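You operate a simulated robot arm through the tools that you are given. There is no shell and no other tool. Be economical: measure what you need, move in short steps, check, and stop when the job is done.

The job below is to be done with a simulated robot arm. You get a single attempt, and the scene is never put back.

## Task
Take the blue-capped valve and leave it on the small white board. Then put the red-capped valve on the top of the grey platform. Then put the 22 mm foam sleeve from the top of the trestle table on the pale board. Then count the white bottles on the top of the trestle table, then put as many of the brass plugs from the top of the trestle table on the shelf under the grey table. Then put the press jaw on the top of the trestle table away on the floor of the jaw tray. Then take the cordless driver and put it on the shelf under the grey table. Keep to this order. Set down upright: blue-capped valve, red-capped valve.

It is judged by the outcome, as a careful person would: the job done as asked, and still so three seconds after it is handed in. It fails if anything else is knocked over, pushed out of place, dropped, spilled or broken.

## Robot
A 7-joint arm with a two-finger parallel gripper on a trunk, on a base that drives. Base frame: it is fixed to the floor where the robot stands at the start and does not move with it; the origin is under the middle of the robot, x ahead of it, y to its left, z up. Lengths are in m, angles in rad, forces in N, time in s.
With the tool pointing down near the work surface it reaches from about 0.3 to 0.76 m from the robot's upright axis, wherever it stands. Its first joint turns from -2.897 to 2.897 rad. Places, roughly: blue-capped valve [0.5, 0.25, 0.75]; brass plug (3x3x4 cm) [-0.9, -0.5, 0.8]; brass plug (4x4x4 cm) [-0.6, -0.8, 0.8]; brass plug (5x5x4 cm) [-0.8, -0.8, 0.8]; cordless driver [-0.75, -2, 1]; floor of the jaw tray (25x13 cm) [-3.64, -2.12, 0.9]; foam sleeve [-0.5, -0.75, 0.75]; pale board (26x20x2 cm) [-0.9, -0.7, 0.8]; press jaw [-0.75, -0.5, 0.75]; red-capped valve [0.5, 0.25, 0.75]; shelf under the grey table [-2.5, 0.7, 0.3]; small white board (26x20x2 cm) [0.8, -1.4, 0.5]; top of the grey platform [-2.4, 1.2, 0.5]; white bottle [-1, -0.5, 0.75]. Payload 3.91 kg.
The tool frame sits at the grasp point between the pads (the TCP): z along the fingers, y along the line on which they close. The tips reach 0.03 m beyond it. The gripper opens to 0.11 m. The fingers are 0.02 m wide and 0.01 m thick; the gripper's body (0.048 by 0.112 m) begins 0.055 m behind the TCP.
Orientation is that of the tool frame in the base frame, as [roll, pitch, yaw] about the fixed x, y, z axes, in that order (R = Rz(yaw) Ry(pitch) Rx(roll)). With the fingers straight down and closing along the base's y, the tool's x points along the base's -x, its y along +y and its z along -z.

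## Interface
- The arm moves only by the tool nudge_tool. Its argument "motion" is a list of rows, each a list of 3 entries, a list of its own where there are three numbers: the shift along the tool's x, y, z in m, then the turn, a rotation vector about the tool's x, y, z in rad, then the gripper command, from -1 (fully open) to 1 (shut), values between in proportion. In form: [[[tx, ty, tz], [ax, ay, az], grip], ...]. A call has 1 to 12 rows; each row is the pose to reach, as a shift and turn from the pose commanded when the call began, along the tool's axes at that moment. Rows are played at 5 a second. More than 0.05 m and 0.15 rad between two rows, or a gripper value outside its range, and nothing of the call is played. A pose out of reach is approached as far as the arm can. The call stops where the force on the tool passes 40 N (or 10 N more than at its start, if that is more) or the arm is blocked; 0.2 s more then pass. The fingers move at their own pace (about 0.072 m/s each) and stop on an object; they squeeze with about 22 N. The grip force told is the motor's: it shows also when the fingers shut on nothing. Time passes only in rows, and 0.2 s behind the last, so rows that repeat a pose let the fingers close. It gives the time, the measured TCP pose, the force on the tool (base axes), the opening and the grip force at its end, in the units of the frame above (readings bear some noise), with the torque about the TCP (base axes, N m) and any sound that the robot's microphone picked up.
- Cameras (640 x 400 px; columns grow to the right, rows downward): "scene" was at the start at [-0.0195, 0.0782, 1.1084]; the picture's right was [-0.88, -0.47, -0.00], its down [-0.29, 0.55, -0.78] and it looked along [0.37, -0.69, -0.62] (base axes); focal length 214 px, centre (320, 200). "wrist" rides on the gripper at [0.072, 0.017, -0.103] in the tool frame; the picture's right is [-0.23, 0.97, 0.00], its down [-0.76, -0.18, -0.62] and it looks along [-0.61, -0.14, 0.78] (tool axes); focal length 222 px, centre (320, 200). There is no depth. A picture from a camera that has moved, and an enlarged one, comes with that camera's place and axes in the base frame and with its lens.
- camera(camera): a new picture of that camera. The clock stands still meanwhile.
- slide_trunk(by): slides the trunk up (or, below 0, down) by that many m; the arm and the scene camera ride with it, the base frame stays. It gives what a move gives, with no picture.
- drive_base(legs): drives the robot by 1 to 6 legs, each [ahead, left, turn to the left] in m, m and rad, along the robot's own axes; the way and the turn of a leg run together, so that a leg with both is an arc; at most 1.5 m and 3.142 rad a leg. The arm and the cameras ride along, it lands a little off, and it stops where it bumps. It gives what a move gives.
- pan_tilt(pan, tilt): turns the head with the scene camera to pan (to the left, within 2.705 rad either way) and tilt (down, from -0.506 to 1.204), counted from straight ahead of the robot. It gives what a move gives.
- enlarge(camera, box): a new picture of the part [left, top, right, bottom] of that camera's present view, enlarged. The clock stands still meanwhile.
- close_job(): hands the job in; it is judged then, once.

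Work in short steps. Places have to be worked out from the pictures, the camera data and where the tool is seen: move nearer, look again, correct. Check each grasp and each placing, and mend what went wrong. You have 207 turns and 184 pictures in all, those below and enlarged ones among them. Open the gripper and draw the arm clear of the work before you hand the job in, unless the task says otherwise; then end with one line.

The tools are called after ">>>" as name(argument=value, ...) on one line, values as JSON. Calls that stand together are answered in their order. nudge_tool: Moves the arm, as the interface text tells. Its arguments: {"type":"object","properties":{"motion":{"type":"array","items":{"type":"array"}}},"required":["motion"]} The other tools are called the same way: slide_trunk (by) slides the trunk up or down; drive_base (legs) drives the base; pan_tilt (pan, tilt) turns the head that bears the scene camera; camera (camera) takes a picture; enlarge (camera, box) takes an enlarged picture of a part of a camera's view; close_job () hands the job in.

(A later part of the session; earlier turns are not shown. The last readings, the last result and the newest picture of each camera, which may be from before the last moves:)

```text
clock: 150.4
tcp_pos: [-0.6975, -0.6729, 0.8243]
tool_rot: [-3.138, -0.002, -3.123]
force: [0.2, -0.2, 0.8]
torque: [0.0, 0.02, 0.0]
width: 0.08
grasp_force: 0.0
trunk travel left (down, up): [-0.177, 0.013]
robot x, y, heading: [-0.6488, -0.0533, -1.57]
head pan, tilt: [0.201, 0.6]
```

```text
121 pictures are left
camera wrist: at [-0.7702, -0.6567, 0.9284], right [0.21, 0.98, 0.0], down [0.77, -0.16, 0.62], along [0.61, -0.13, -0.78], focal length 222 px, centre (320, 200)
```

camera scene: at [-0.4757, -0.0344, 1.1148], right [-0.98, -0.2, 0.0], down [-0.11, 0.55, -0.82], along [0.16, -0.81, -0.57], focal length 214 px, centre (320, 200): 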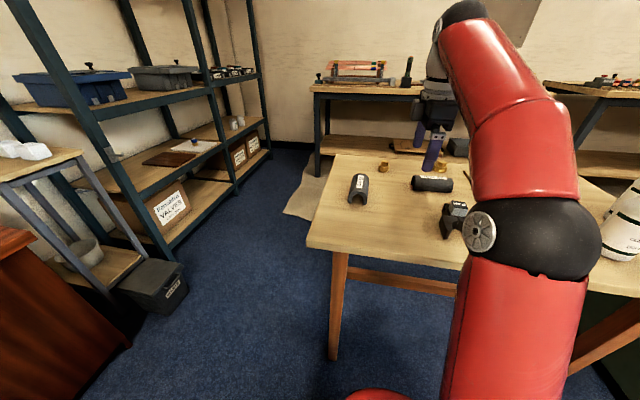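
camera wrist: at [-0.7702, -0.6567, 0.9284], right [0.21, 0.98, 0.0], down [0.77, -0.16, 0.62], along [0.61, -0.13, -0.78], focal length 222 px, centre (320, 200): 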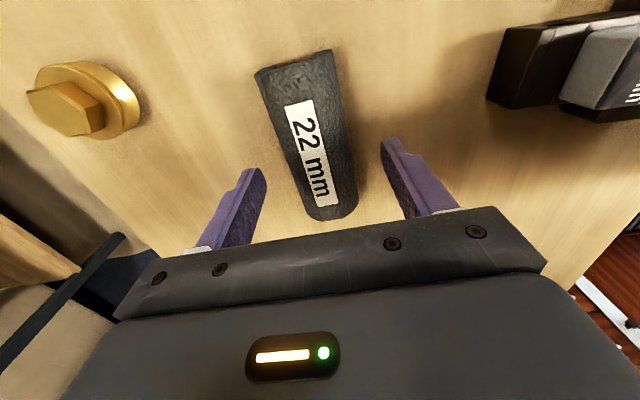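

Well lined up. I descend 4 cm (TCP ≈0.785) and shift 1 cm toward the sleeve's middle.

>>> nudge_tool(motion=[[[0.005, -0.001, 0.015], [0, 0, 0], -0.45], [[0.01, -0.002, 0.03], [0, 0, 0], -0.45], [[0.01, -0.002, 0.04], [0, 0, 0], -0.45], [[0.01, -0.002, 0.04], [0, 0, 0], -0.45]])

>>> camera(camera="wrist")

>>> enlarge(camera="scene", box=[360, 110, 520, 210])

```text
clock: 151.4
tcp_pos: [-0.709, -0.6742, 0.7902]
tool_rot: [-3.122, -0.004, -3.124]
force: [-1.1, -1.7, 17.6]
torque: [0.75, -0.08, 0.06]
width: 0.0788
grasp_force: 0.0
trunk travel left (down, up): [-0.177, 0.013]
robot x, y, heading: [-0.6484, -0.0502, -1.571]
head pan, tilt: [0.201, 0.6]
stopped in row 4: the force on the tool passed its limit at 43 N (the readings are from after the stop); the commanded pose is now the measured one
```

```text
120 pictures are left
camera wrist: at [-0.7804, -0.6557, 0.8953], right [0.21, 0.98, -0.02], down [0.77, -0.15, 0.62], along [0.61, -0.15, -0.78], focal length 222 px, centre (320, 200)
```

wrist: 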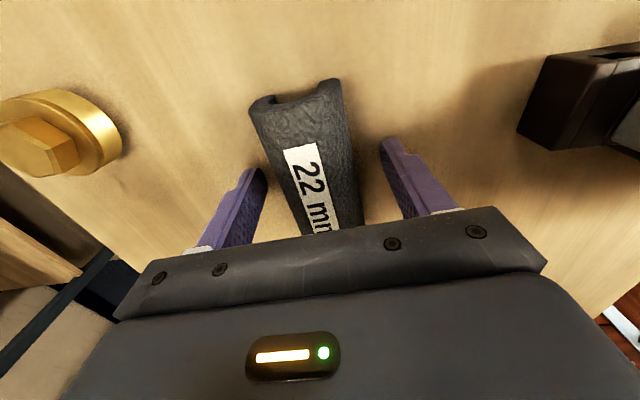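

```text
4.00 times, centred on (440, 160) of scene
camera zoom: at [-0.4757, -0.0754, 1.1148], right [-0.98, -0.2, 0.0], down [-0.11, 0.55, -0.83], along [0.16, -0.81, -0.56], focal length 858 px, centre (-160, 360)
```

zoom: 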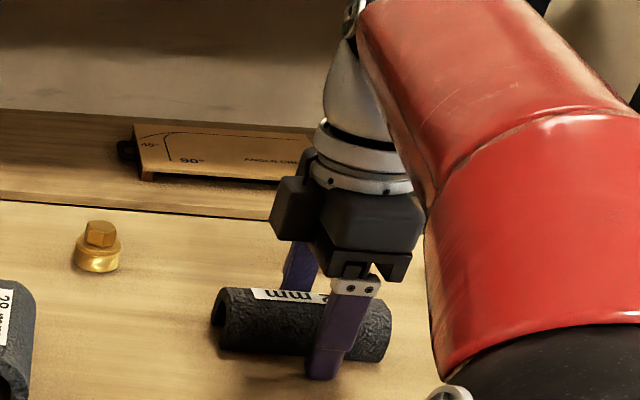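

The tips touched the table top (so it's at z≈0.757), straddling the sleeve. I raise 4 mm and close.

>>> nudge_tool(motion=[[[0, 0, -0.004], [-0.018, 0, 0], -0.45], [[0, 0, -0.004], [-0.018, 0, 0], 1], [[0, 0, -0.004], [-0.018, 0, 0], 1], [[0, 0, -0.004], [-0.018, 0, 0], 1], [[0, 0, -0.004], [-0.018, 0, 0], 1]])

>>> camera(camera="wrist")

```text
clock: 152.6
tcp_pos: [-0.708, -0.676, 0.7927]
tool_rot: [3.138, -0.003, -3.122]
force: [0.8, 0.1, 0.5]
torque: [-0.01, -0.04, 0.01]
width: 0.0473
grasp_force: 21.6
trunk travel left (down, up): [-0.177, 0.013]
robot x, y, heading: [-0.6517, -0.0482, -1.57]
head pan, tilt: [0.201, 0.6]
```

```text
118 pictures are left
camera wrist: at [-0.7801, -0.659, 0.8975], right [0.21, 0.98, 0.0], down [0.77, -0.17, 0.62], along [0.61, -0.13, -0.79], focal length 222 px, centre (320, 200)
```

wrist: 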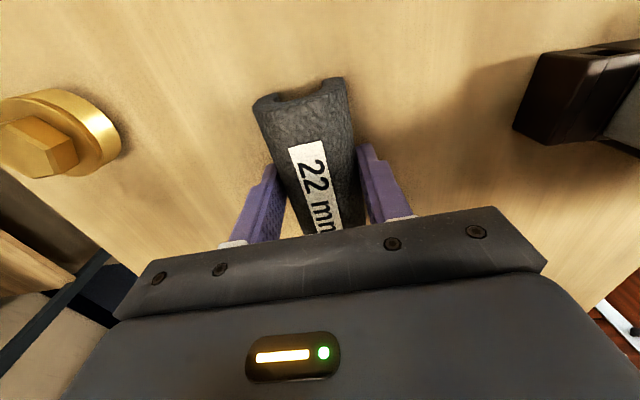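

Gripped at 47 mm. I lift to z≈0.845, then check the board's position from the scene camera.

>>> nudge_tool(motion=[[[0, 0, -0.026], [0, 0, 0], 1], [[0, 0, -0.052], [0, 0, 0], 1], [[0, 0, -0.052], [0, 0, 0], 1]])

>>> drive_base(legs=[[0, -0.08, 0]])

>>> pan_tilt(pan=-0.35, tilt=0.7)

>>> camera(camera="scene")

>>> camera(camera="wrist")

```text
clock: 153.4
tcp_pos: [-0.7094, -0.6754, 0.8462]
tool_rot: [3.138, -0.003, -3.122]
force: [-0.9, 0.1, -1.8]
torque: [-0.03, -0.01, -0.01]
width: 0.0468
grasp_force: 22.5
trunk travel left (down, up): [-0.177, 0.013]
robot x, y, heading: [-0.6491, -0.0522, -1.574]
head pan, tilt: [0.201, 0.6]
```

```text
clock: 154.4
tcp_pos: [-0.79, -0.6746, 0.8465]
tool_rot: [3.139, -0.005, -3.126]
force: [0.0, 0.5, 0.3]
torque: [0.0, -0.01, -0.02]
width: 0.0469
grasp_force: 22.1
trunk travel left (down, up): [-0.177, 0.013]
robot x, y, heading: [-0.7322, -0.0496, -1.572]
head pan, tilt: [0.201, 0.6]
```

```text
clock: 155.4
tcp_pos: [-0.7888, -0.6754, 0.845]
tool_rot: [3.139, -0.005, -3.124]
force: [0.0, 0.0, -1.6]
torque: [-0.01, 0.01, 0.02]
width: 0.0472
grasp_force: 21.5
trunk travel left (down, up): [-0.177, 0.013]
robot x, y, heading: [-0.7278, -0.0536, -1.57]
head pan, tilt: [-0.351, 0.7]
```

```text
117 pictures are left
camera scene: at [-0.6026, -0.0694, 1.1062], right [-0.94, 0.34, 0.0], down [0.22, 0.6, -0.76], along [-0.26, -0.72, -0.64], focal length 214 px, centre (320, 200)
```

scene: 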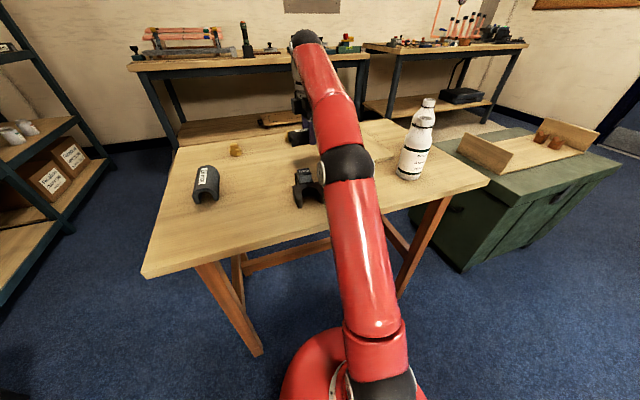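

```text
116 pictures are left
camera wrist: at [-0.8612, -0.6595, 0.9502], right [0.21, 0.98, 0.0], down [0.77, -0.17, 0.62], along [0.61, -0.13, -0.79], focal length 222 px, centre (320, 200)
```

wrist: 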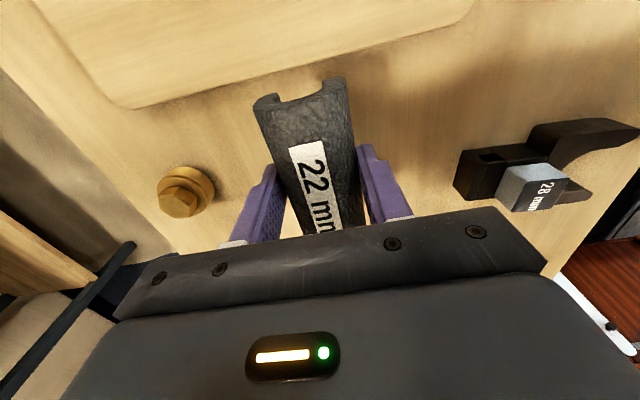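

The board's near edge is at x≈-0.845, y from -0.565 to -0.815. I carry the sleeve 13 cm in -x to centre it well on the board.

>>> nudge_tool(motion=[[[0.033, -0.003, 0], [0, 0, 0], 1], [[0.066, -0.006, 0], [0, 0, 0], 1], [[0.099, -0.009, 0], [0, 0, 0], 1], [[0.132, -0.012, 0], [0, 0, 0], 1], [[0.132, -0.012, 0], [0, 0, 0], 1]])

>>> camera(camera="wrist")

>>> camera(camera="scene")

```text
clock: 156.6
tcp_pos: [-0.918, -0.6618, 0.8256]
tool_rot: [3.139, -0.004, -3.121]
force: [1.3, -0.7, -0.4]
torque: [0.08, 0.1, 0.0]
width: 0.047
grasp_force: 21.6
out of reach, approached as far as the arm can: row 2, 3, 4, 5
trunk travel left (down, up): [-0.177, 0.013]
robot x, y, heading: [-0.7294, -0.0511, -1.57]
head pan, tilt: [-0.351, 0.7]
```

```text
115 pictures are left
camera wrist: at [-0.9904, -0.6459, 0.9306], right [0.21, 0.98, 0.0], down [0.77, -0.17, 0.62], along [0.61, -0.13, -0.79], focal length 222 px, centre (320, 200)
```

wrist: 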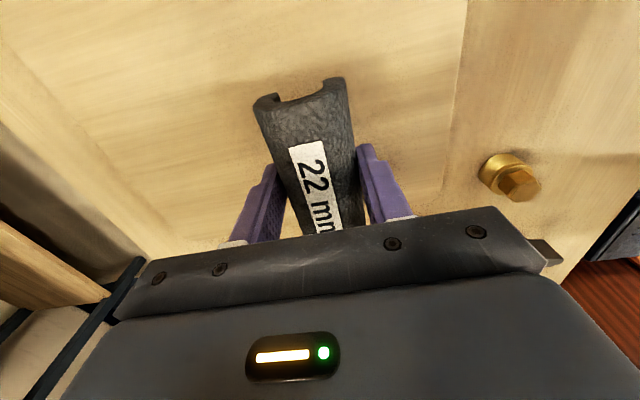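

```text
114 pictures are left
camera scene: at [-0.6024, -0.0694, 1.1062], right [-0.94, 0.34, 0.0], down [0.22, 0.6, -0.76], along [-0.26, -0.72, -0.64], focal length 214 px, centre (320, 200)
```

scene: 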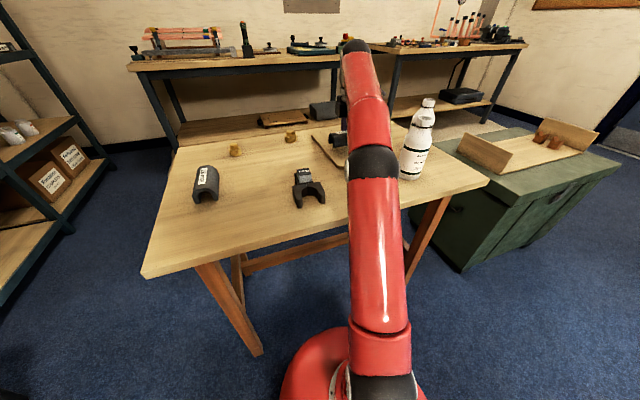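

The sleeve is over the board. I lower gently to contact, expected at TCP z≈0.813.

>>> nudge_tool(motion=[[[0, 0, 0.004], [0, 0, 0], 1], [[0, 0, 0.008], [0, 0, 0], 1], [[0, 0, 0.008], [0, 0, 0], 1]])

>>> nudge_tool(motion=[[[0, 0, 0.003], [0, 0, 0], 1], [[0, 0, 0.003], [0, 0, 0], 1]])

>>> nudge_tool(motion=[[[0, 0, 0.003], [0, 0, 0], 1], [[0, 0, 0.003], [0, 0, 0], 1]])

```text
clock: 157.4
tcp_pos: [-0.918, -0.661, 0.8187]
tool_rot: [3.139, -0.003, -3.123]
force: [-0.7, -0.1, -0.3]
torque: [0.02, 0.01, -0.03]
width: 0.047
grasp_force: 21.7
trunk travel left (down, up): [-0.177, 0.013]
robot x, y, heading: [-0.7253, -0.0506, -1.573]
head pan, tilt: [-0.351, 0.7]
```

```text
clock: 158.0
tcp_pos: [-0.9191, -0.6612, 0.8164]
tool_rot: [3.137, -0.003, -3.124]
force: [0.7, -0.2, -0.5]
torque: [0.04, 0.0, -0.02]
width: 0.0466
grasp_force: 22.1
trunk travel left (down, up): [-0.177, 0.013]
robot x, y, heading: [-0.7307, -0.0525, -1.57]
head pan, tilt: [-0.351, 0.7]
```

```text
clock: 158.6
tcp_pos: [-0.9215, -0.6605, 0.8139]
tool_rot: [3.138, -0.003, -3.126]
force: [-0.2, -0.4, -0.3]
torque: [0.0, 0.0, -0.02]
width: 0.0472
grasp_force: 21.9
trunk travel left (down, up): [-0.177, 0.013]
robot x, y, heading: [-0.7246, -0.0505, -1.568]
head pan, tilt: [-0.351, 0.7]
```

No contact yet; 2 mm more, then check again.

>>> nudge_tool(motion=[[[0, 0, 0.002], [0, 0, 0], 1], [[0, 0, 0.002], [0, 0, 0], 1]])

>>> nudge_tool(motion=[[[0, 0, 0.002], [0, 0, 0], 1], [[0, 0, 0.002], [0, 0, 0], 1]])

>>> enlarge(camera="wrist", box=[200, 60, 440, 210])

```text
clock: 159.2
tcp_pos: [-0.9189, -0.6613, 0.8104]
tool_rot: [3.137, -0.006, -3.125]
force: [-0.9, 0.0, -1.6]
torque: [0.02, 0.03, 0.01]
width: 0.0471
grasp_force: 22.6
trunk travel left (down, up): [-0.177, 0.013]
robot x, y, heading: [-0.7262, -0.0529, -1.571]
head pan, tilt: [-0.351, 0.7]
```

```text
clock: 159.8
tcp_pos: [-0.919, -0.66, 0.8099]
tool_rot: [3.137, -0.006, -3.124]
force: [0.0, -0.3, -0.2]
torque: [0.01, -0.01, -0.02]
width: 0.0471
grasp_force: 22.1
trunk travel left (down, up): [-0.177, 0.013]
robot x, y, heading: [-0.723, -0.0462, -1.57]
head pan, tilt: [-0.351, 0.7]
```

```text
2.67 times, centred on (320, 135) of wrist
camera zoom: at [-0.9912, -0.6446, 0.9145], right [0.21, 0.98, 0.0], down [0.77, -0.17, 0.62], along [0.61, -0.13, -0.79], focal length 592 px, centre (320, 373)
```

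zoom: 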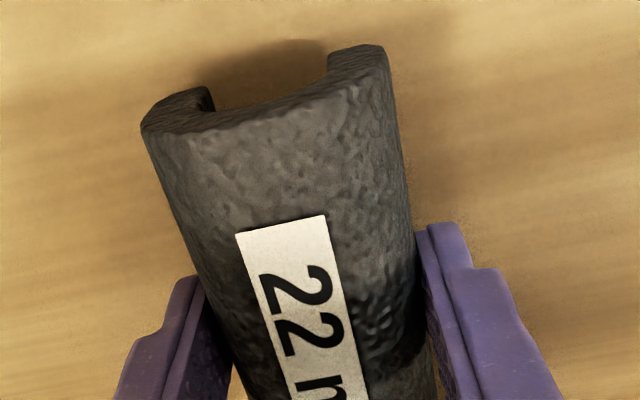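

Very near the surface. One more 2 mm, then a gentle release.

>>> nudge_tool(motion=[[[0, 0, 0.002], [0, 0, 0], 1], [[0, 0, 0.002], [0, 0, 0], 1]])

>>> nudge_tool(motion=[[[0, 0, 0], [0, 0, 0], 0.1], [[0, 0, 0], [0, 0, 0], -0.05], [[0, 0, 0], [0, 0, 0], -0.3], [[0, 0, 0], [0, 0, 0], -0.3], [[0, 0, 0], [0, 0, 0], -0.3]])

>>> camera(camera="wrist")

```text
clock: 160.4
tcp_pos: [-0.9187, -0.6611, 0.8066]
tool_rot: [3.139, -0.002, -3.125]
force: [0.2, 0.6, -0.5]
torque: [0.0, -0.02, -0.01]
width: 0.0468
grasp_force: 22.5
trunk travel left (down, up): [-0.177, 0.013]
robot x, y, heading: [-0.7262, -0.0495, -1.571]
head pan, tilt: [-0.351, 0.7]
```

```text
clock: 161.6
tcp_pos: [-0.919, -0.66, 0.8074]
tool_rot: [3.137, -0.003, -3.123]
force: [0.3, 0.3, 0.6]
torque: [0.01, 0.04, 0.03]
width: 0.0714
grasp_force: 0.1
trunk travel left (down, up): [-0.177, 0.013]
robot x, y, heading: [-0.7258, -0.0488, -1.567]
head pan, tilt: [-0.351, 0.7]
```

```text
112 pictures are left
camera wrist: at [-0.991, -0.6446, 0.9127], right [0.21, 0.98, 0.0], down [0.77, -0.17, 0.62], along [0.61, -0.13, -0.79], focal length 222 px, centre (320, 200)
```

wrist: 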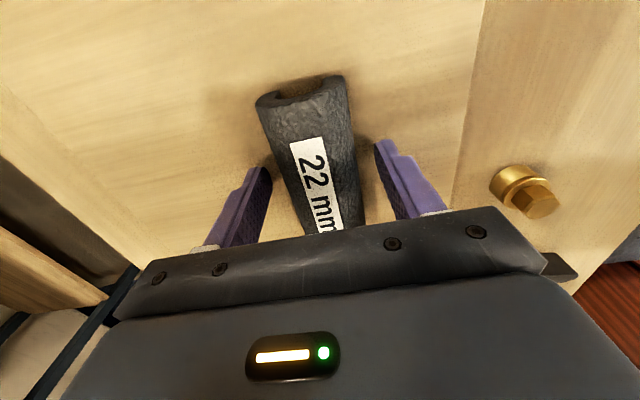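

The 22 mm sleeve rests on the pale board. The arm can't stay vertical when raised out here, so I lift with a slight outward tilt.

>>> nudge_tool(motion=[[[0, 0, -0.01], [0, 0, 0], -0.5], [[0, 0, -0.018], [0, 0, 0], -0.5], [[0, 0, -0.028], [0.05, 0, 0], -0.5], [[0, 0, -0.038], [0.1, 0, 0], -0.5], [[0, 0, -0.05], [0.15, 0, 0], -0.5], [[0, 0, -0.065], [0.22, 0, 0], -0.5], [[0, 0, -0.085], [0.3, 0, 0], -0.5]])

>>> camera(camera="wrist")

```text
clock: 163.2
tcp_pos: [-0.9192, -0.66, 0.894]
tool_rot: [-2.843, -0.003, -3.124]
force: [0.1, -0.3, -0.5]
torque: [0.01, -0.03, -0.01]
width: 0.0826
grasp_force: 0.0
trunk travel left (down, up): [-0.177, 0.013]
robot x, y, heading: [-0.7277, -0.047, -1.571]
head pan, tilt: [-0.351, 0.7]
```

```text
111 pictures are left
camera wrist: at [-0.9915, -0.6147, 0.9886], right [0.21, 0.94, -0.29], down [0.76, 0.03, 0.64], along [0.61, -0.35, -0.71], focal length 222 px, centre (320, 200)
```

wrist: 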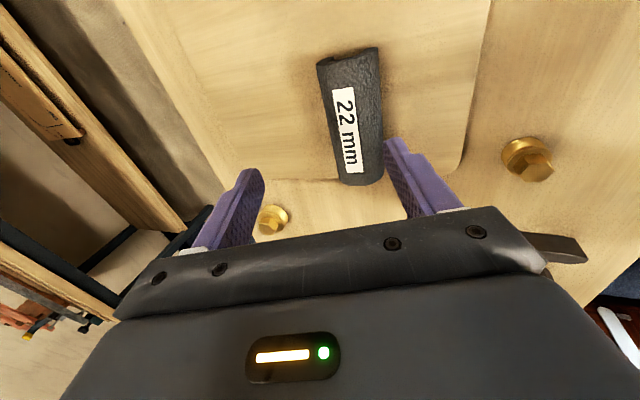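

The sleeve lies on the board. I draw the tool toward +x, away from the bottle, then back the base off.

>>> nudge_tool(motion=[[[-0.045, 0, 0], [0, 0, 0], -0.5], [[-0.09, 0, 0], [0, 0, 0], -0.5], [[-0.135, 0, 0], [0, 0, 0], -0.5]])

>>> drive_base(legs=[[-0.4, 0, 0]])

>>> pan_tilt(pan=-0.1, tilt=0.5)

>>> camera(camera="scene")

```text
clock: 164.0
tcp_pos: [-0.7855, -0.6591, 0.8917]
tool_rot: [-2.844, -0.004, -3.125]
force: [-0.4, -0.2, -0.2]
torque: [-0.02, -0.05, -0.01]
width: 0.0826
grasp_force: 0.0
trunk travel left (down, up): [-0.177, 0.013]
robot x, y, heading: [-0.7298, -0.0494, -1.573]
head pan, tilt: [-0.351, 0.7]
```

```text
clock: 166.5
tcp_pos: [-0.7876, -0.255, 0.8909]
tool_rot: [-2.845, -0.004, -3.13]
force: [-0.1, 0.0, -0.1]
torque: [0.01, -0.01, 0.01]
width: 0.0825
grasp_force: 0.1
trunk travel left (down, up): [-0.177, 0.013]
robot x, y, heading: [-0.7255, 0.3512, -1.583]
head pan, tilt: [-0.351, 0.7]
```

```text
clock: 167.3
tcp_pos: [-0.7884, -0.2537, 0.8916]
tool_rot: [-2.845, -0.004, -3.132]
force: [0.0, 0.0, 0.1]
torque: [0.0, -0.01, 0.02]
width: 0.0824
grasp_force: 0.0
trunk travel left (down, up): [-0.177, 0.013]
robot x, y, heading: [-0.7237, 0.3537, -1.579]
head pan, tilt: [-0.099, 0.499]
```

```text
110 pictures are left
camera scene: at [-0.581, 0.3221, 1.1238], right [-0.99, 0.11, 0.0], down [0.05, 0.48, -0.88], along [-0.1, -0.87, -0.48], focal length 214 px, centre (320, 200)
```

scene: 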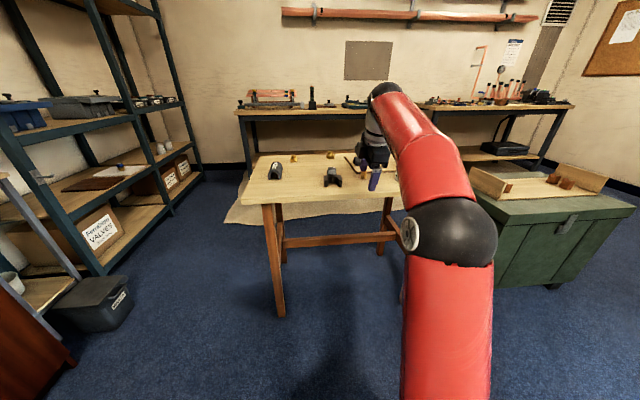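

I re-tilt the tool forward (70°) with fingers closing along x, in one combined rotation.

>>> nudge_tool(motion=[[[0, 0, 0], [0.06025, 0.06025, -0.1205], 0.0], [[0, 0, 0], [0.1205, 0.1205, -0.241], 0.0], [[0, 0, 0], [0.18075, 0.18075, -0.3615], 0.0], [[0, 0, 0], [0.241, 0.241, -0.482], 0.0], [[0, 0, 0], [0.30125, 0.30125, -0.6025], 0.0], [[0, 0, 0], [0.3615, 0.3615, -0.723], 0.0], [[0, 0, 0], [0.42175, 0.42175, -0.8435], 0.0], [[0, 0, 0], [0.482, 0.482, -0.964], 0.0], [[0, 0, 0], [0.54225, 0.54225, -1.0845], 0.0], [[0, 0, 0], [0.6025, 0.6025, -1.205], 0.0], [[0, 0, 0], [0.66275, 0.66275, -1.3255], 0.0], [[0, 0, 0], [0.723, 0.723, -1.446], 0.0]])

>>> camera(camera="wrist")

>>> enlarge(camera="scene", box=[230, 120, 470, 270])

```text
clock: 170.1
tcp_pos: [-0.9389, -0.2141, 0.8929]
tool_rot: [3.134, -1.229, -1.831]
force: [0.1, 0.6, 0.4]
torque: [0.0, -0.04, 0.08]
width: 0.0551
grasp_force: 0.0
out of reach, approached as far as the arm can: row 11
trunk travel left (down, up): [-0.177, 0.013]
robot x, y, heading: [-0.7256, 0.3535, -1.577]
head pan, tilt: [-0.099, 0.499]
stopped in row 12: the arm was blocked; the commanded pose is now the measured one
```

```text
109 pictures are left
camera wrist: at [-0.9341, -0.1387, 0.9965], right [-0.92, 0.33, -0.21], down [0.39, 0.77, -0.51], along [-0.01, -0.55, -0.83], focal length 222 px, centre (320, 200)
```

wrist: 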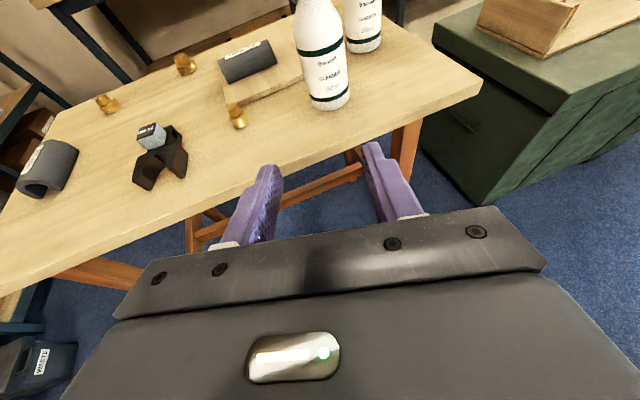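

```text
2.67 times, centred on (350, 195) of scene
camera zoom: at [-0.5815, 0.3224, 1.124], right [-0.99, 0.11, 0.0], down [0.05, 0.48, -0.88], along [-0.1, -0.87, -0.48], focal length 572 px, centre (240, 213)
```

zoom: 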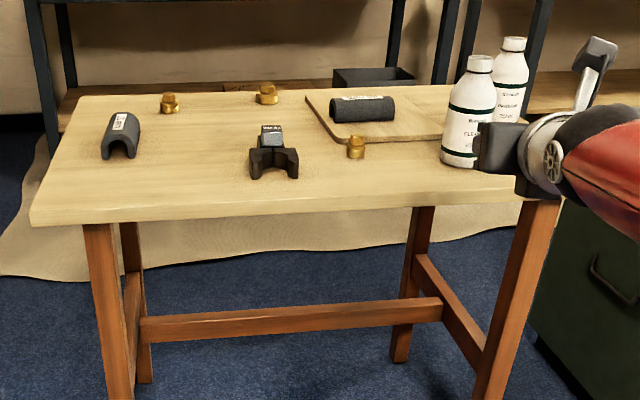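

Two bottles are confirmed from several angles, so two plugs are to be moved. The tool swung a little to the right, so I bring it back in line with the robot.

>>> nudge_tool(motion=[[[-0.003, -0.037, -0.009], [0.05, 0, -0.0175], 0.0], [[-0.0066, -0.074, -0.018], [0.1, 0, -0.035], 0.0], [[-0.01, -0.11, -0.028], [0.15, 0, -0.052], 0.0], [[-0.013, -0.147, -0.037], [0.2, 0, -0.07], 0.0], [[-0.0164, -0.1835, -0.046], [0.245, 0, -0.087], 0.0]])

>>> camera(camera="wrist")

```text
clock: 171.3
tcp_pos: [-0.7445, -0.2161, 0.8903]
tool_rot: [3.131, -1.226, -1.565]
force: [-0.6, -0.6, 0.5]
torque: [0.01, -0.02, 0.08]
width: 0.0552
grasp_force: 0.1
trunk travel left (down, up): [-0.177, 0.013]
robot x, y, heading: [-0.7259, 0.3565, -1.582]
head pan, tilt: [-0.099, 0.499]
```

```text
107 pictures are left
camera wrist: at [-0.7608, -0.1422, 0.9942], right [-0.97, 0.08, -0.21], down [0.18, 0.84, -0.51], along [0.14, -0.53, -0.84], focal length 222 px, centre (320, 200)
```

wrist: 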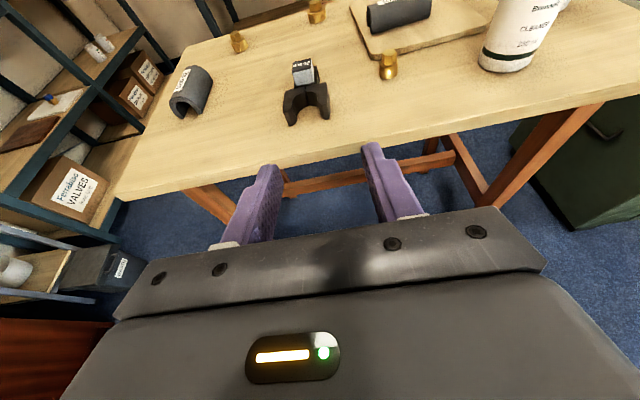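

Plug C is at [-0.857, -0.507], clear of the jaw (right edge -0.755) and the bottle (left edge -0.99). I shift right to line up and lower the arm ahead of the table edge.

>>> drive_base(legs=[[0, -0.113, 0.011]])

>>> nudge_tool(motion=[[[-0.033, 0, 0.012], [0, 0, 0], 0.0], [[-0.066, 0, 0.024], [0, 0, 0], 0.0], [[-0.0987, 0, 0.036], [0, 0, 0], 0.0], [[-0.0987, 0, 0.036], [0, 0, 0], 0.0]])

>>> drive_base(legs=[[0.2, 0, 0]])

>>> camera(camera="wrist")

```text
clock: 172.5
tcp_pos: [-0.8531, -0.2152, 0.8906]
tool_rot: [3.13, -1.224, -1.555]
force: [0.2, 0.7, -0.8]
torque: [-0.04, -0.02, 0.0]
width: 0.055
grasp_force: 0.1
trunk travel left (down, up): [-0.177, 0.013]
robot x, y, heading: [-0.8418, 0.3559, -1.572]
head pan, tilt: [-0.099, 0.499]
```

```text
clock: 173.5
tcp_pos: [-0.8536, -0.2172, 0.785]
tool_rot: [3.13, -1.227, -1.553]
force: [-0.1, 0.6, -0.2]
torque: [-0.01, -0.01, -0.05]
width: 0.0553
grasp_force: 0.1
trunk travel left (down, up): [-0.177, 0.013]
robot x, y, heading: [-0.8396, 0.3556, -1.572]
head pan, tilt: [-0.099, 0.499]
```

```text
clock: 175.1
tcp_pos: [-0.8557, -0.4182, 0.7864]
tool_rot: [3.13, -1.224, -1.557]
force: [0.2, -0.8, 1.2]
torque: [-0.02, 0.01, 0.01]
width: 0.055
grasp_force: 0.0
trunk travel left (down, up): [-0.177, 0.013]
robot x, y, heading: [-0.8376, 0.1517, -1.571]
head pan, tilt: [-0.099, 0.499]
```

```text
106 pictures are left
camera wrist: at [-0.8723, -0.3448, 0.8905], right [-0.97, 0.07, -0.21], down [0.17, 0.84, -0.51], along [0.14, -0.53, -0.84], focal length 222 px, centre (320, 200)
```

wrist: 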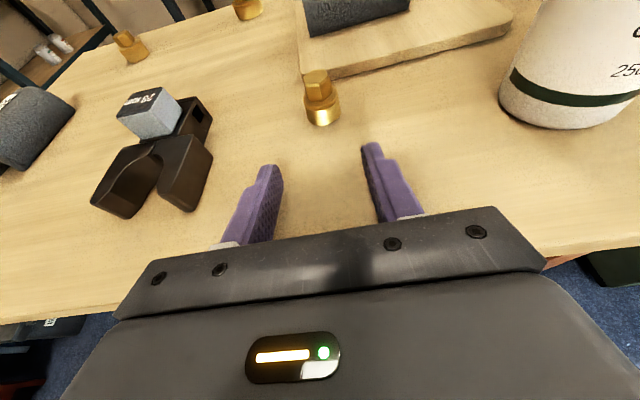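

Plug at about [-0.860, -0.515]. I advance 85 mm with the fingers either side of it.

>>> nudge_tool(motion=[[[0.008, 0.0015, 0.027], [0, 0, 0], 0.0], [[0.017, 0.003, 0.054], [0, 0, 0], 0.0], [[0.026, 0.003, 0.081], [0, 0, 0], 0.0], [[0.026, 0.003, 0.081], [0, 0, 0], 0.0]])

>>> camera(camera="wrist")

```text
clock: 176.1
tcp_pos: [-0.8605, -0.5028, 0.7812]
tool_rot: [3.128, -1.225, -1.555]
force: [-0.2, -0.1, 0.3]
torque: [0.06, 0.0, 0.01]
width: 0.0549
grasp_force: 0.1
trunk travel left (down, up): [-0.177, 0.013]
robot x, y, heading: [-0.838, 0.1532, -1.572]
head pan, tilt: [-0.099, 0.499]
```

```text
105 pictures are left
camera wrist: at [-0.8767, -0.4296, 0.8868], right [-0.97, 0.08, -0.21], down [0.17, 0.84, -0.51], along [0.14, -0.53, -0.84], focal length 222 px, centre (320, 200)
```

wrist: 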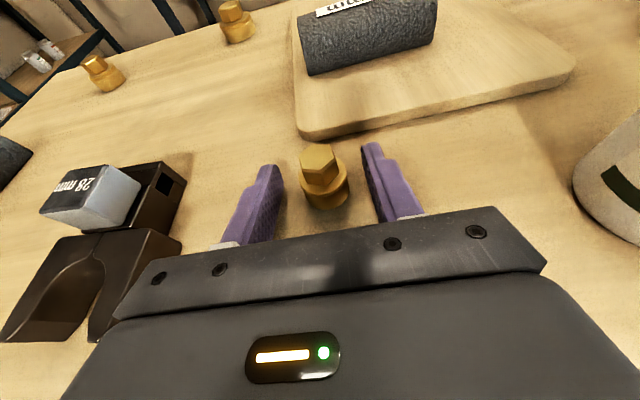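

Well centred between the fingers. I close.

>>> nudge_tool(motion=[[[0, 0, 0], [0, 0, 0], 1], [[0, 0, 0], [0, 0, 0], 1], [[0, 0, 0], [0, 0, 0], 1], [[0, 0, 0], [0, 0, 0], 1]])

>>> camera(camera="wrist")

```text
clock: 177.1
tcp_pos: [-0.8595, -0.5031, 0.7837]
tool_rot: [3.129, -1.224, -1.556]
force: [-0.8, -0.5, -0.6]
torque: [0.0, 0.04, -0.01]
width: 0.0287
grasp_force: 21.7
trunk travel left (down, up): [-0.177, 0.013]
robot x, y, heading: [-0.8406, 0.1514, -1.569]
head pan, tilt: [-0.099, 0.499]
```

```text
104 pictures are left
camera wrist: at [-0.8764, -0.4294, 0.8868], right [-0.97, 0.07, -0.21], down [0.17, 0.84, -0.51], along [0.14, -0.53, -0.84], focal length 222 px, centre (320, 200)
```

wrist: 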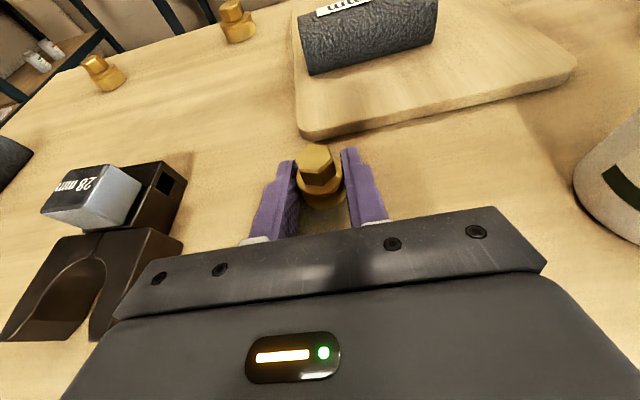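

The plug is held (29 mm). I lift, back off, and turn to face the grey table.

>>> nudge_tool(motion=[[[0.022, 0, -0.008], [0, 0, 0], 1], [[0.044, 0, -0.016], [0, 0, 0], 1], [[0.066, 0, -0.0237], [0, 0, 0], 1]])

>>> drive_base(legs=[[-0.38, 0, 0], [0, 0, -1.57], [0.36, -0.2, 0]])

>>> pan_tilt(pan=0.1, tilt=0.6)

>>> camera(camera="scene")

>>> camera(camera="wrist")

```text
clock: 177.9
tcp_pos: [-0.8649, -0.5034, 0.8518]
tool_rot: [3.133, -1.225, -1.567]
force: [-2.3, -0.4, -0.3]
torque: [0.0, -0.07, 0.21]
width: 0.0287
grasp_force: 21.8
trunk travel left (down, up): [-0.177, 0.013]
robot x, y, heading: [-0.8422, 0.1572, -1.576]
head pan, tilt: [-0.099, 0.499]
```

```text
clock: 186.2
tcp_pos: [-1.8592, 0.7407, 0.853]
tool_rot: [3.13, -1.225, -3.113]
force: [0.3, -0.1, -0.9]
torque: [-0.04, 0.01, 0.06]
width: 0.0288
grasp_force: 22.4
trunk travel left (down, up): [-0.177, 0.013]
robot x, y, heading: [-1.2043, 0.7272, -3.127]
head pan, tilt: [-0.099, 0.499]
```

```text
clock: 187.0
tcp_pos: [-1.8577, 0.7383, 0.8518]
tool_rot: [3.131, -1.224, -3.111]
force: [0.0, 0.8, -0.3]
torque: [-0.03, 0.03, 0.02]
width: 0.029
grasp_force: 21.3
trunk travel left (down, up): [-0.177, 0.013]
robot x, y, heading: [-1.1978, 0.7296, -3.125]
head pan, tilt: [0.099, 0.6]
```

```text
103 pictures are left
camera scene: at [-1.2282, 0.5662, 1.1148], right [-0.11, 0.99, 0.0], down [0.56, 0.06, -0.83], along [-0.82, -0.09, -0.56], focal length 214 px, centre (320, 200)
```

scene: 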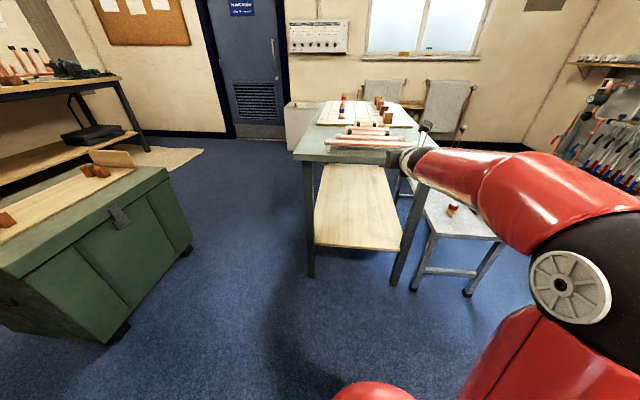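

```text
102 pictures are left
camera wrist: at [-1.7862, 0.7572, 0.9565], right [0.06, 0.98, -0.21], down [0.85, -0.16, -0.51], along [-0.53, -0.15, -0.84], focal length 222 px, centre (320, 200)
```

wrist: 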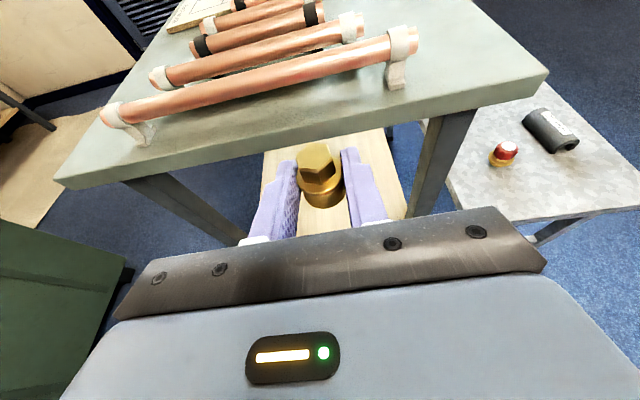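

The shelf's near edge is at x≈-2.01 and spans y 0.45–0.88. I aim for [-2.2, 0.76], first lowering the trunk and arm outside the table's edge.

>>> drive_base(legs=[[0, -0.022, -0.015]])

>>> slide_trunk(by=-0.177)

>>> nudge_tool(motion=[[[-0.0376, 0, 0.0137], [0, 0, 0], 1], [[-0.0752, 0, 0.0274], [0, 0, 0], 1], [[-0.1128, 0, 0.041], [0, 0, 0], 1], [[-0.1504, 0, 0.0547], [0, 0, 0], 1], [[-0.188, 0, 0.0684], [0, 0, 0], 1], [[-0.2256, 0, 0.082], [0, 0, 0], 1], [[-0.2585, 0, 0.094], [0, 0, 0], 1]])

>>> camera(camera="wrist")

>>> camera(camera="scene")

```text
clock: 187.8
tcp_pos: [-1.8593, 0.7713, 0.8528]
tool_rot: [3.128, -1.226, -3.127]
force: [0.7, 0.3, -0.2]
torque: [0.0, 0.03, 0.0]
width: 0.0291
grasp_force: 21.8
trunk travel left (down, up): [-0.177, 0.013]
robot x, y, heading: [-1.2064, 0.7498, 3.143]
head pan, tilt: [0.099, 0.6]
```

```text
clock: 189.8
tcp_pos: [-1.8578, 0.7714, 0.6754]
tool_rot: [3.129, -1.224, -3.127]
force: [-0.8, -0.3, 0.3]
torque: [0.03, 0.03, -0.01]
width: 0.0289
grasp_force: 22.2
trunk travel left (down, up): [0.0, 0.19]
robot x, y, heading: [-1.2048, 0.7482, 3.138]
head pan, tilt: [0.099, 0.6]
```

```text
clock: 191.3
tcp_pos: [-1.8605, 0.7718, 0.4029]
tool_rot: [3.128, -1.227, -3.127]
force: [0.1, -0.3, -0.1]
torque: [-0.03, -0.01, -0.05]
width: 0.029
grasp_force: 22.7
trunk travel left (down, up): [0.0, 0.19]
robot x, y, heading: [-1.2034, 0.7524, 3.143]
head pan, tilt: [0.099, 0.6]
```

```text
101 pictures are left
camera wrist: at [-1.786, 0.7888, 0.5062], right [0.07, 0.98, -0.21], down [0.84, -0.17, -0.51], along [-0.53, -0.14, -0.84], focal length 222 px, centre (320, 200)
```

wrist: 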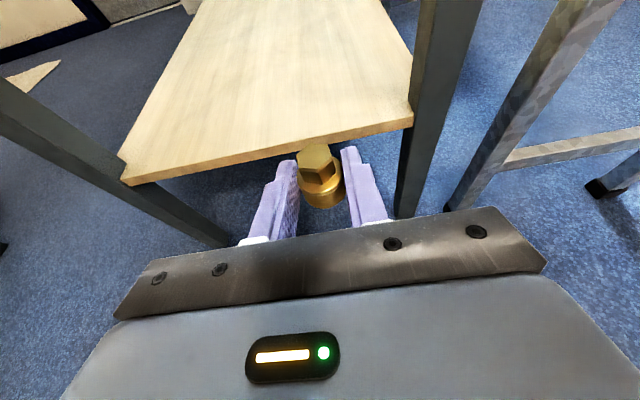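

```text
100 pictures are left
camera scene: at [-1.2307, 0.5885, 0.9379], right [-0.1, 1.0, 0.0], down [0.56, 0.06, -0.83], along [-0.82, -0.08, -0.57], focal length 214 px, centre (320, 200)
```

scene: 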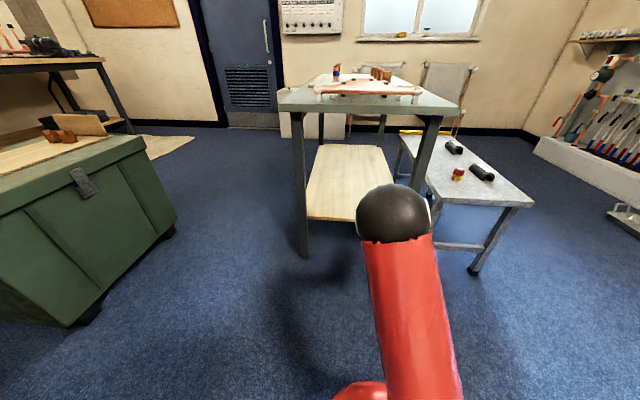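

The opening between the legs spans y 0.434–0.887. To keep the elbow out from under the table top I place the plug near the front, at x≈-2.11. I drive forward 0.25.

>>> drive_base(legs=[[0.25, 0.012, 0]])

>>> camera(camera="wrist")

>>> camera(camera="scene")

```text
clock: 193.2
tcp_pos: [-2.1089, 0.7604, 0.4024]
tool_rot: [3.131, -1.224, -3.129]
force: [0.1, -0.2, -0.2]
torque: [-0.01, -0.01, -0.01]
width: 0.0286
grasp_force: 21.9
trunk travel left (down, up): [0.0, 0.19]
robot x, y, heading: [-1.4515, 0.7389, 3.141]
head pan, tilt: [0.099, 0.6]
```

```text
99 pictures are left
camera wrist: at [-2.0362, 0.7779, 0.5062], right [0.07, 0.97, -0.21], down [0.84, -0.17, -0.51], along [-0.53, -0.14, -0.84], focal length 222 px, centre (320, 200)
```

wrist: 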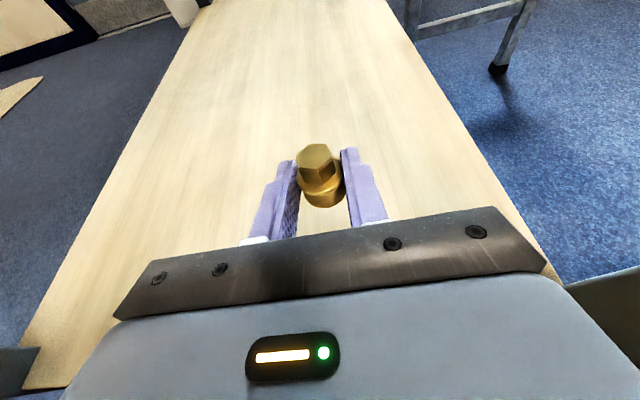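

```text
98 pictures are left
camera scene: at [-1.481, 0.5771, 0.9378], right [-0.1, 1.0, 0.0], down [0.56, 0.06, -0.82], along [-0.82, -0.08, -0.57], focal length 214 px, centre (320, 200)
```

scene: 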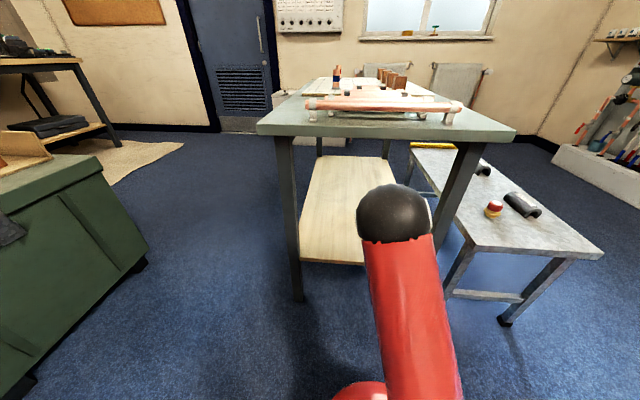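

The elbow is well clear of the table top. I lower 5.5 cm, then creep.

>>> nudge_tool(motion=[[[-0.026, 0, 0.0095], [0, 0, 0], 1], [[-0.0517, 0, 0.0188], [0, 0, 0], 1], [[-0.0517, 0, 0.0188], [0, 0, 0], 1]])

>>> nudge_tool(motion=[[[-0.0047, 0, 0.0017], [0, 0, 0], 1], [[-0.0047, 0, 0.0017], [0, 0, 0], 1]])

>>> nudge_tool(motion=[[[-0.0047, 0, 0.0017], [0, 0, 0], 1], [[-0.0047, 0, 0.0017], [0, 0, 0], 1]])

>>> camera(camera="wrist")

```text
clock: 194.0
tcp_pos: [-2.109, 0.7616, 0.3462]
tool_rot: [3.129, -1.225, -3.128]
force: [-0.6, -0.2, -1.1]
torque: [-0.01, -0.03, -0.04]
width: 0.0286
grasp_force: 21.7
trunk travel left (down, up): [0.0, 0.19]
robot x, y, heading: [-1.4527, 0.7422, 3.143]
head pan, tilt: [0.099, 0.6]
```

```text
clock: 194.6
tcp_pos: [-2.1102, 0.7616, 0.3427]
tool_rot: [3.13, -1.225, -3.128]
force: [0.3, 0.4, 0.1]
torque: [0.0, 0.02, 0.0]
width: 0.0289
grasp_force: 21.7
trunk travel left (down, up): [0.0, 0.19]
robot x, y, heading: [-1.4567, 0.7395, 3.137]
head pan, tilt: [0.099, 0.6]
```

```text
clock: 195.2
tcp_pos: [-2.1104, 0.7611, 0.3363]
tool_rot: [3.129, -1.226, -3.128]
force: [-0.1, -0.6, -0.2]
torque: [-0.03, -0.04, -0.01]
width: 0.0288
grasp_force: 21.7
trunk travel left (down, up): [0.0, 0.19]
robot x, y, heading: [-1.4521, 0.7414, 3.141]
head pan, tilt: [0.099, 0.6]
```

```text
97 pictures are left
camera wrist: at [-2.0372, 0.7782, 0.4405], right [0.07, 0.97, -0.21], down [0.84, -0.17, -0.51], along [-0.53, -0.14, -0.84], focal length 222 px, centre (320, 200)
```

wrist: 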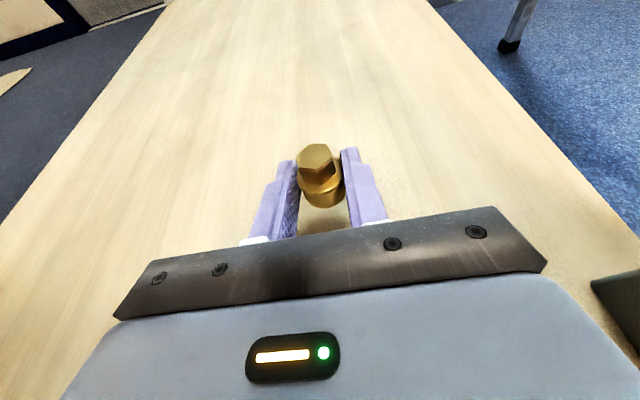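

Still free; I keep creeping 4 mm at a time.

>>> nudge_tool(motion=[[[-0.0038, 0, 0.0014], [0, 0, 0], 1], [[-0.0038, 0, 0.0014], [0, 0, 0], 1]])

>>> nudge_tool(motion=[[[-0.0038, 0, 0.0014], [0, 0, 0], 1], [[-0.0038, 0, 0.0014], [0, 0, 0], 1]])

>>> nudge_tool(motion=[[[-0.0028, 0, 0.001], [0, 0, 0], 1], [[-0.0028, 0, 0.001], [0, 0, 0], 1]])

```text
clock: 195.8
tcp_pos: [-2.1096, 0.7605, 0.3324]
tool_rot: [3.131, -1.226, -3.126]
force: [-0.4, 0.5, -0.7]
torque: [0.0, -0.01, -0.02]
width: 0.0288
grasp_force: 22.0
trunk travel left (down, up): [0.0, 0.19]
robot x, y, heading: [-1.4546, 0.7391, 3.137]
head pan, tilt: [0.099, 0.6]
```

```text
clock: 196.4
tcp_pos: [-2.11, 0.7611, 0.3302]
tool_rot: [3.129, -1.226, -3.127]
force: [0.5, 0.2, -0.2]
torque: [0.0, -0.02, 0.02]
width: 0.0288
grasp_force: 22.2
trunk travel left (down, up): [0.0, 0.19]
robot x, y, heading: [-1.456, 0.7438, 3.14]
head pan, tilt: [0.099, 0.6]
```

```text
clock: 197.0
tcp_pos: [-2.1098, 0.7602, 0.3269]
tool_rot: [3.128, -1.226, -3.129]
force: [0.0, 0.2, -0.8]
torque: [-0.02, -0.01, -0.01]
width: 0.0286
grasp_force: 22.1
trunk travel left (down, up): [0.0, 0.19]
robot x, y, heading: [-1.4516, 0.738, 3.141]
head pan, tilt: [0.099, 0.6]
```

Still free, continuing down in small creeps.

>>> nudge_tool(motion=[[[-0.0028, 0, 0.001], [0, 0, 0], 1], [[-0.0028, 0, 0.001], [0, 0, 0], 1]])

>>> nudge_tool(motion=[[[-0.0028, 0, 0.001], [0, 0, 0], 1], [[-0.0028, 0, 0.001], [0, 0, 0], 1]])

>>> nudge_tool(motion=[[[-0.0028, 0, 0.001], [0, 0, 0], 1], [[-0.0028, 0, 0.001], [0, 0, 0], 1]])

>>> enlarge(camera="wrist", box=[200, 100, 440, 250])

```text
clock: 197.6
tcp_pos: [-2.1121, 0.7619, 0.3233]
tool_rot: [3.129, -1.228, -3.128]
force: [-0.1, 0.2, 1.5]
torque: [-0.02, 0.01, -0.01]
width: 0.0286
grasp_force: 22.4
trunk travel left (down, up): [0.0, 0.19]
robot x, y, heading: [-1.4513, 0.74, 3.14]
head pan, tilt: [0.099, 0.6]
```

```text
clock: 198.2
tcp_pos: [-2.1115, 0.7615, 0.3239]
tool_rot: [3.129, -1.231, -3.13]
force: [0.7, 0.1, 17.8]
torque: [-0.01, 0.18, -0.01]
width: 0.0289
grasp_force: 21.9
trunk travel left (down, up): [0.0, 0.19]
robot x, y, heading: [-1.4486, 0.743, 3.145]
head pan, tilt: [0.099, 0.6]
```

```text
clock: 198.6
tcp_pos: [-2.1113, 0.7614, 0.3235]
tool_rot: [3.137, -1.24, -3.138]
force: [10.6, -0.6, 20.8]
torque: [-0.2, -1.73, 0.02]
width: 0.029
grasp_force: 21.7
trunk travel left (down, up): [0.0, 0.19]
robot x, y, heading: [-1.4536, 0.7408, 3.135]
head pan, tilt: [0.099, 0.6]
stopped in row 2: the force on the tool passed its limit at 45 N (the readings are from after the stop); the commanded pose is now the measured one
```

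```text
2.67 times, centred on (320, 175) of wrist
camera zoom: at [-2.0367, 0.7793, 0.4266], right [0.07, 0.97, -0.21], down [0.84, -0.18, -0.52], along [-0.54, -0.14, -0.83], focal length 592 px, centre (320, 267)
```

zoom: 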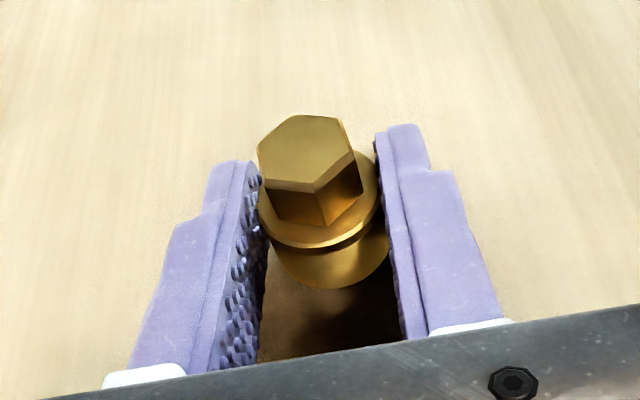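

Contact at z≈0.3235. I raise 3 mm and open.

>>> nudge_tool(motion=[[[0.0028, 0, -0.001], [0, 0, 0], 1], [[0.0028, 0, -0.001], [0, 0, 0], 1]])

>>> nudge_tool(motion=[[[0, 0, 0], [0, 0, 0], 0.4], [[0, 0, 0], [0, 0, 0], 0.2], [[0, 0, 0], [0, 0, 0], 0.0], [[0, 0, 0], [0, 0, 0], 0.0]])

>>> camera(camera="wrist")

```text
clock: 199.2
tcp_pos: [-2.111, 0.762, 0.3228]
tool_rot: [3.133, -1.232, -3.13]
force: [0.2, 0.9, 3.0]
torque: [0.02, 0.0, -0.02]
width: 0.0287
grasp_force: 22.2
trunk travel left (down, up): [0.0, 0.19]
robot x, y, heading: [-1.4535, 0.7395, 3.141]
head pan, tilt: [0.099, 0.6]
```

```text
clock: 200.2
tcp_pos: [-2.1109, 0.7623, 0.3231]
tool_rot: [3.134, -1.235, -3.132]
force: [-0.4, 0.2, 0.0]
torque: [0.0, 0.02, -0.01]
width: 0.055
grasp_force: 0.1
trunk travel left (down, up): [0.0, 0.19]
robot x, y, heading: [-1.4553, 0.7406, 3.134]
head pan, tilt: [0.099, 0.6]
```

```text
95 pictures are left
camera wrist: at [-2.0376, 0.7788, 0.4272], right [0.07, 0.97, -0.21], down [0.84, -0.18, -0.51], along [-0.54, -0.14, -0.83], focal length 222 px, centre (320, 200)
```

wrist: 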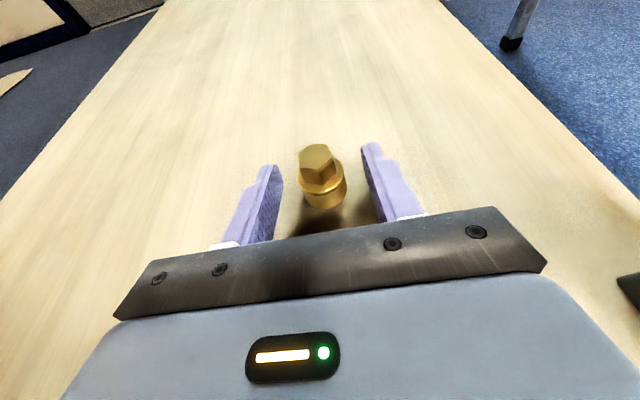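

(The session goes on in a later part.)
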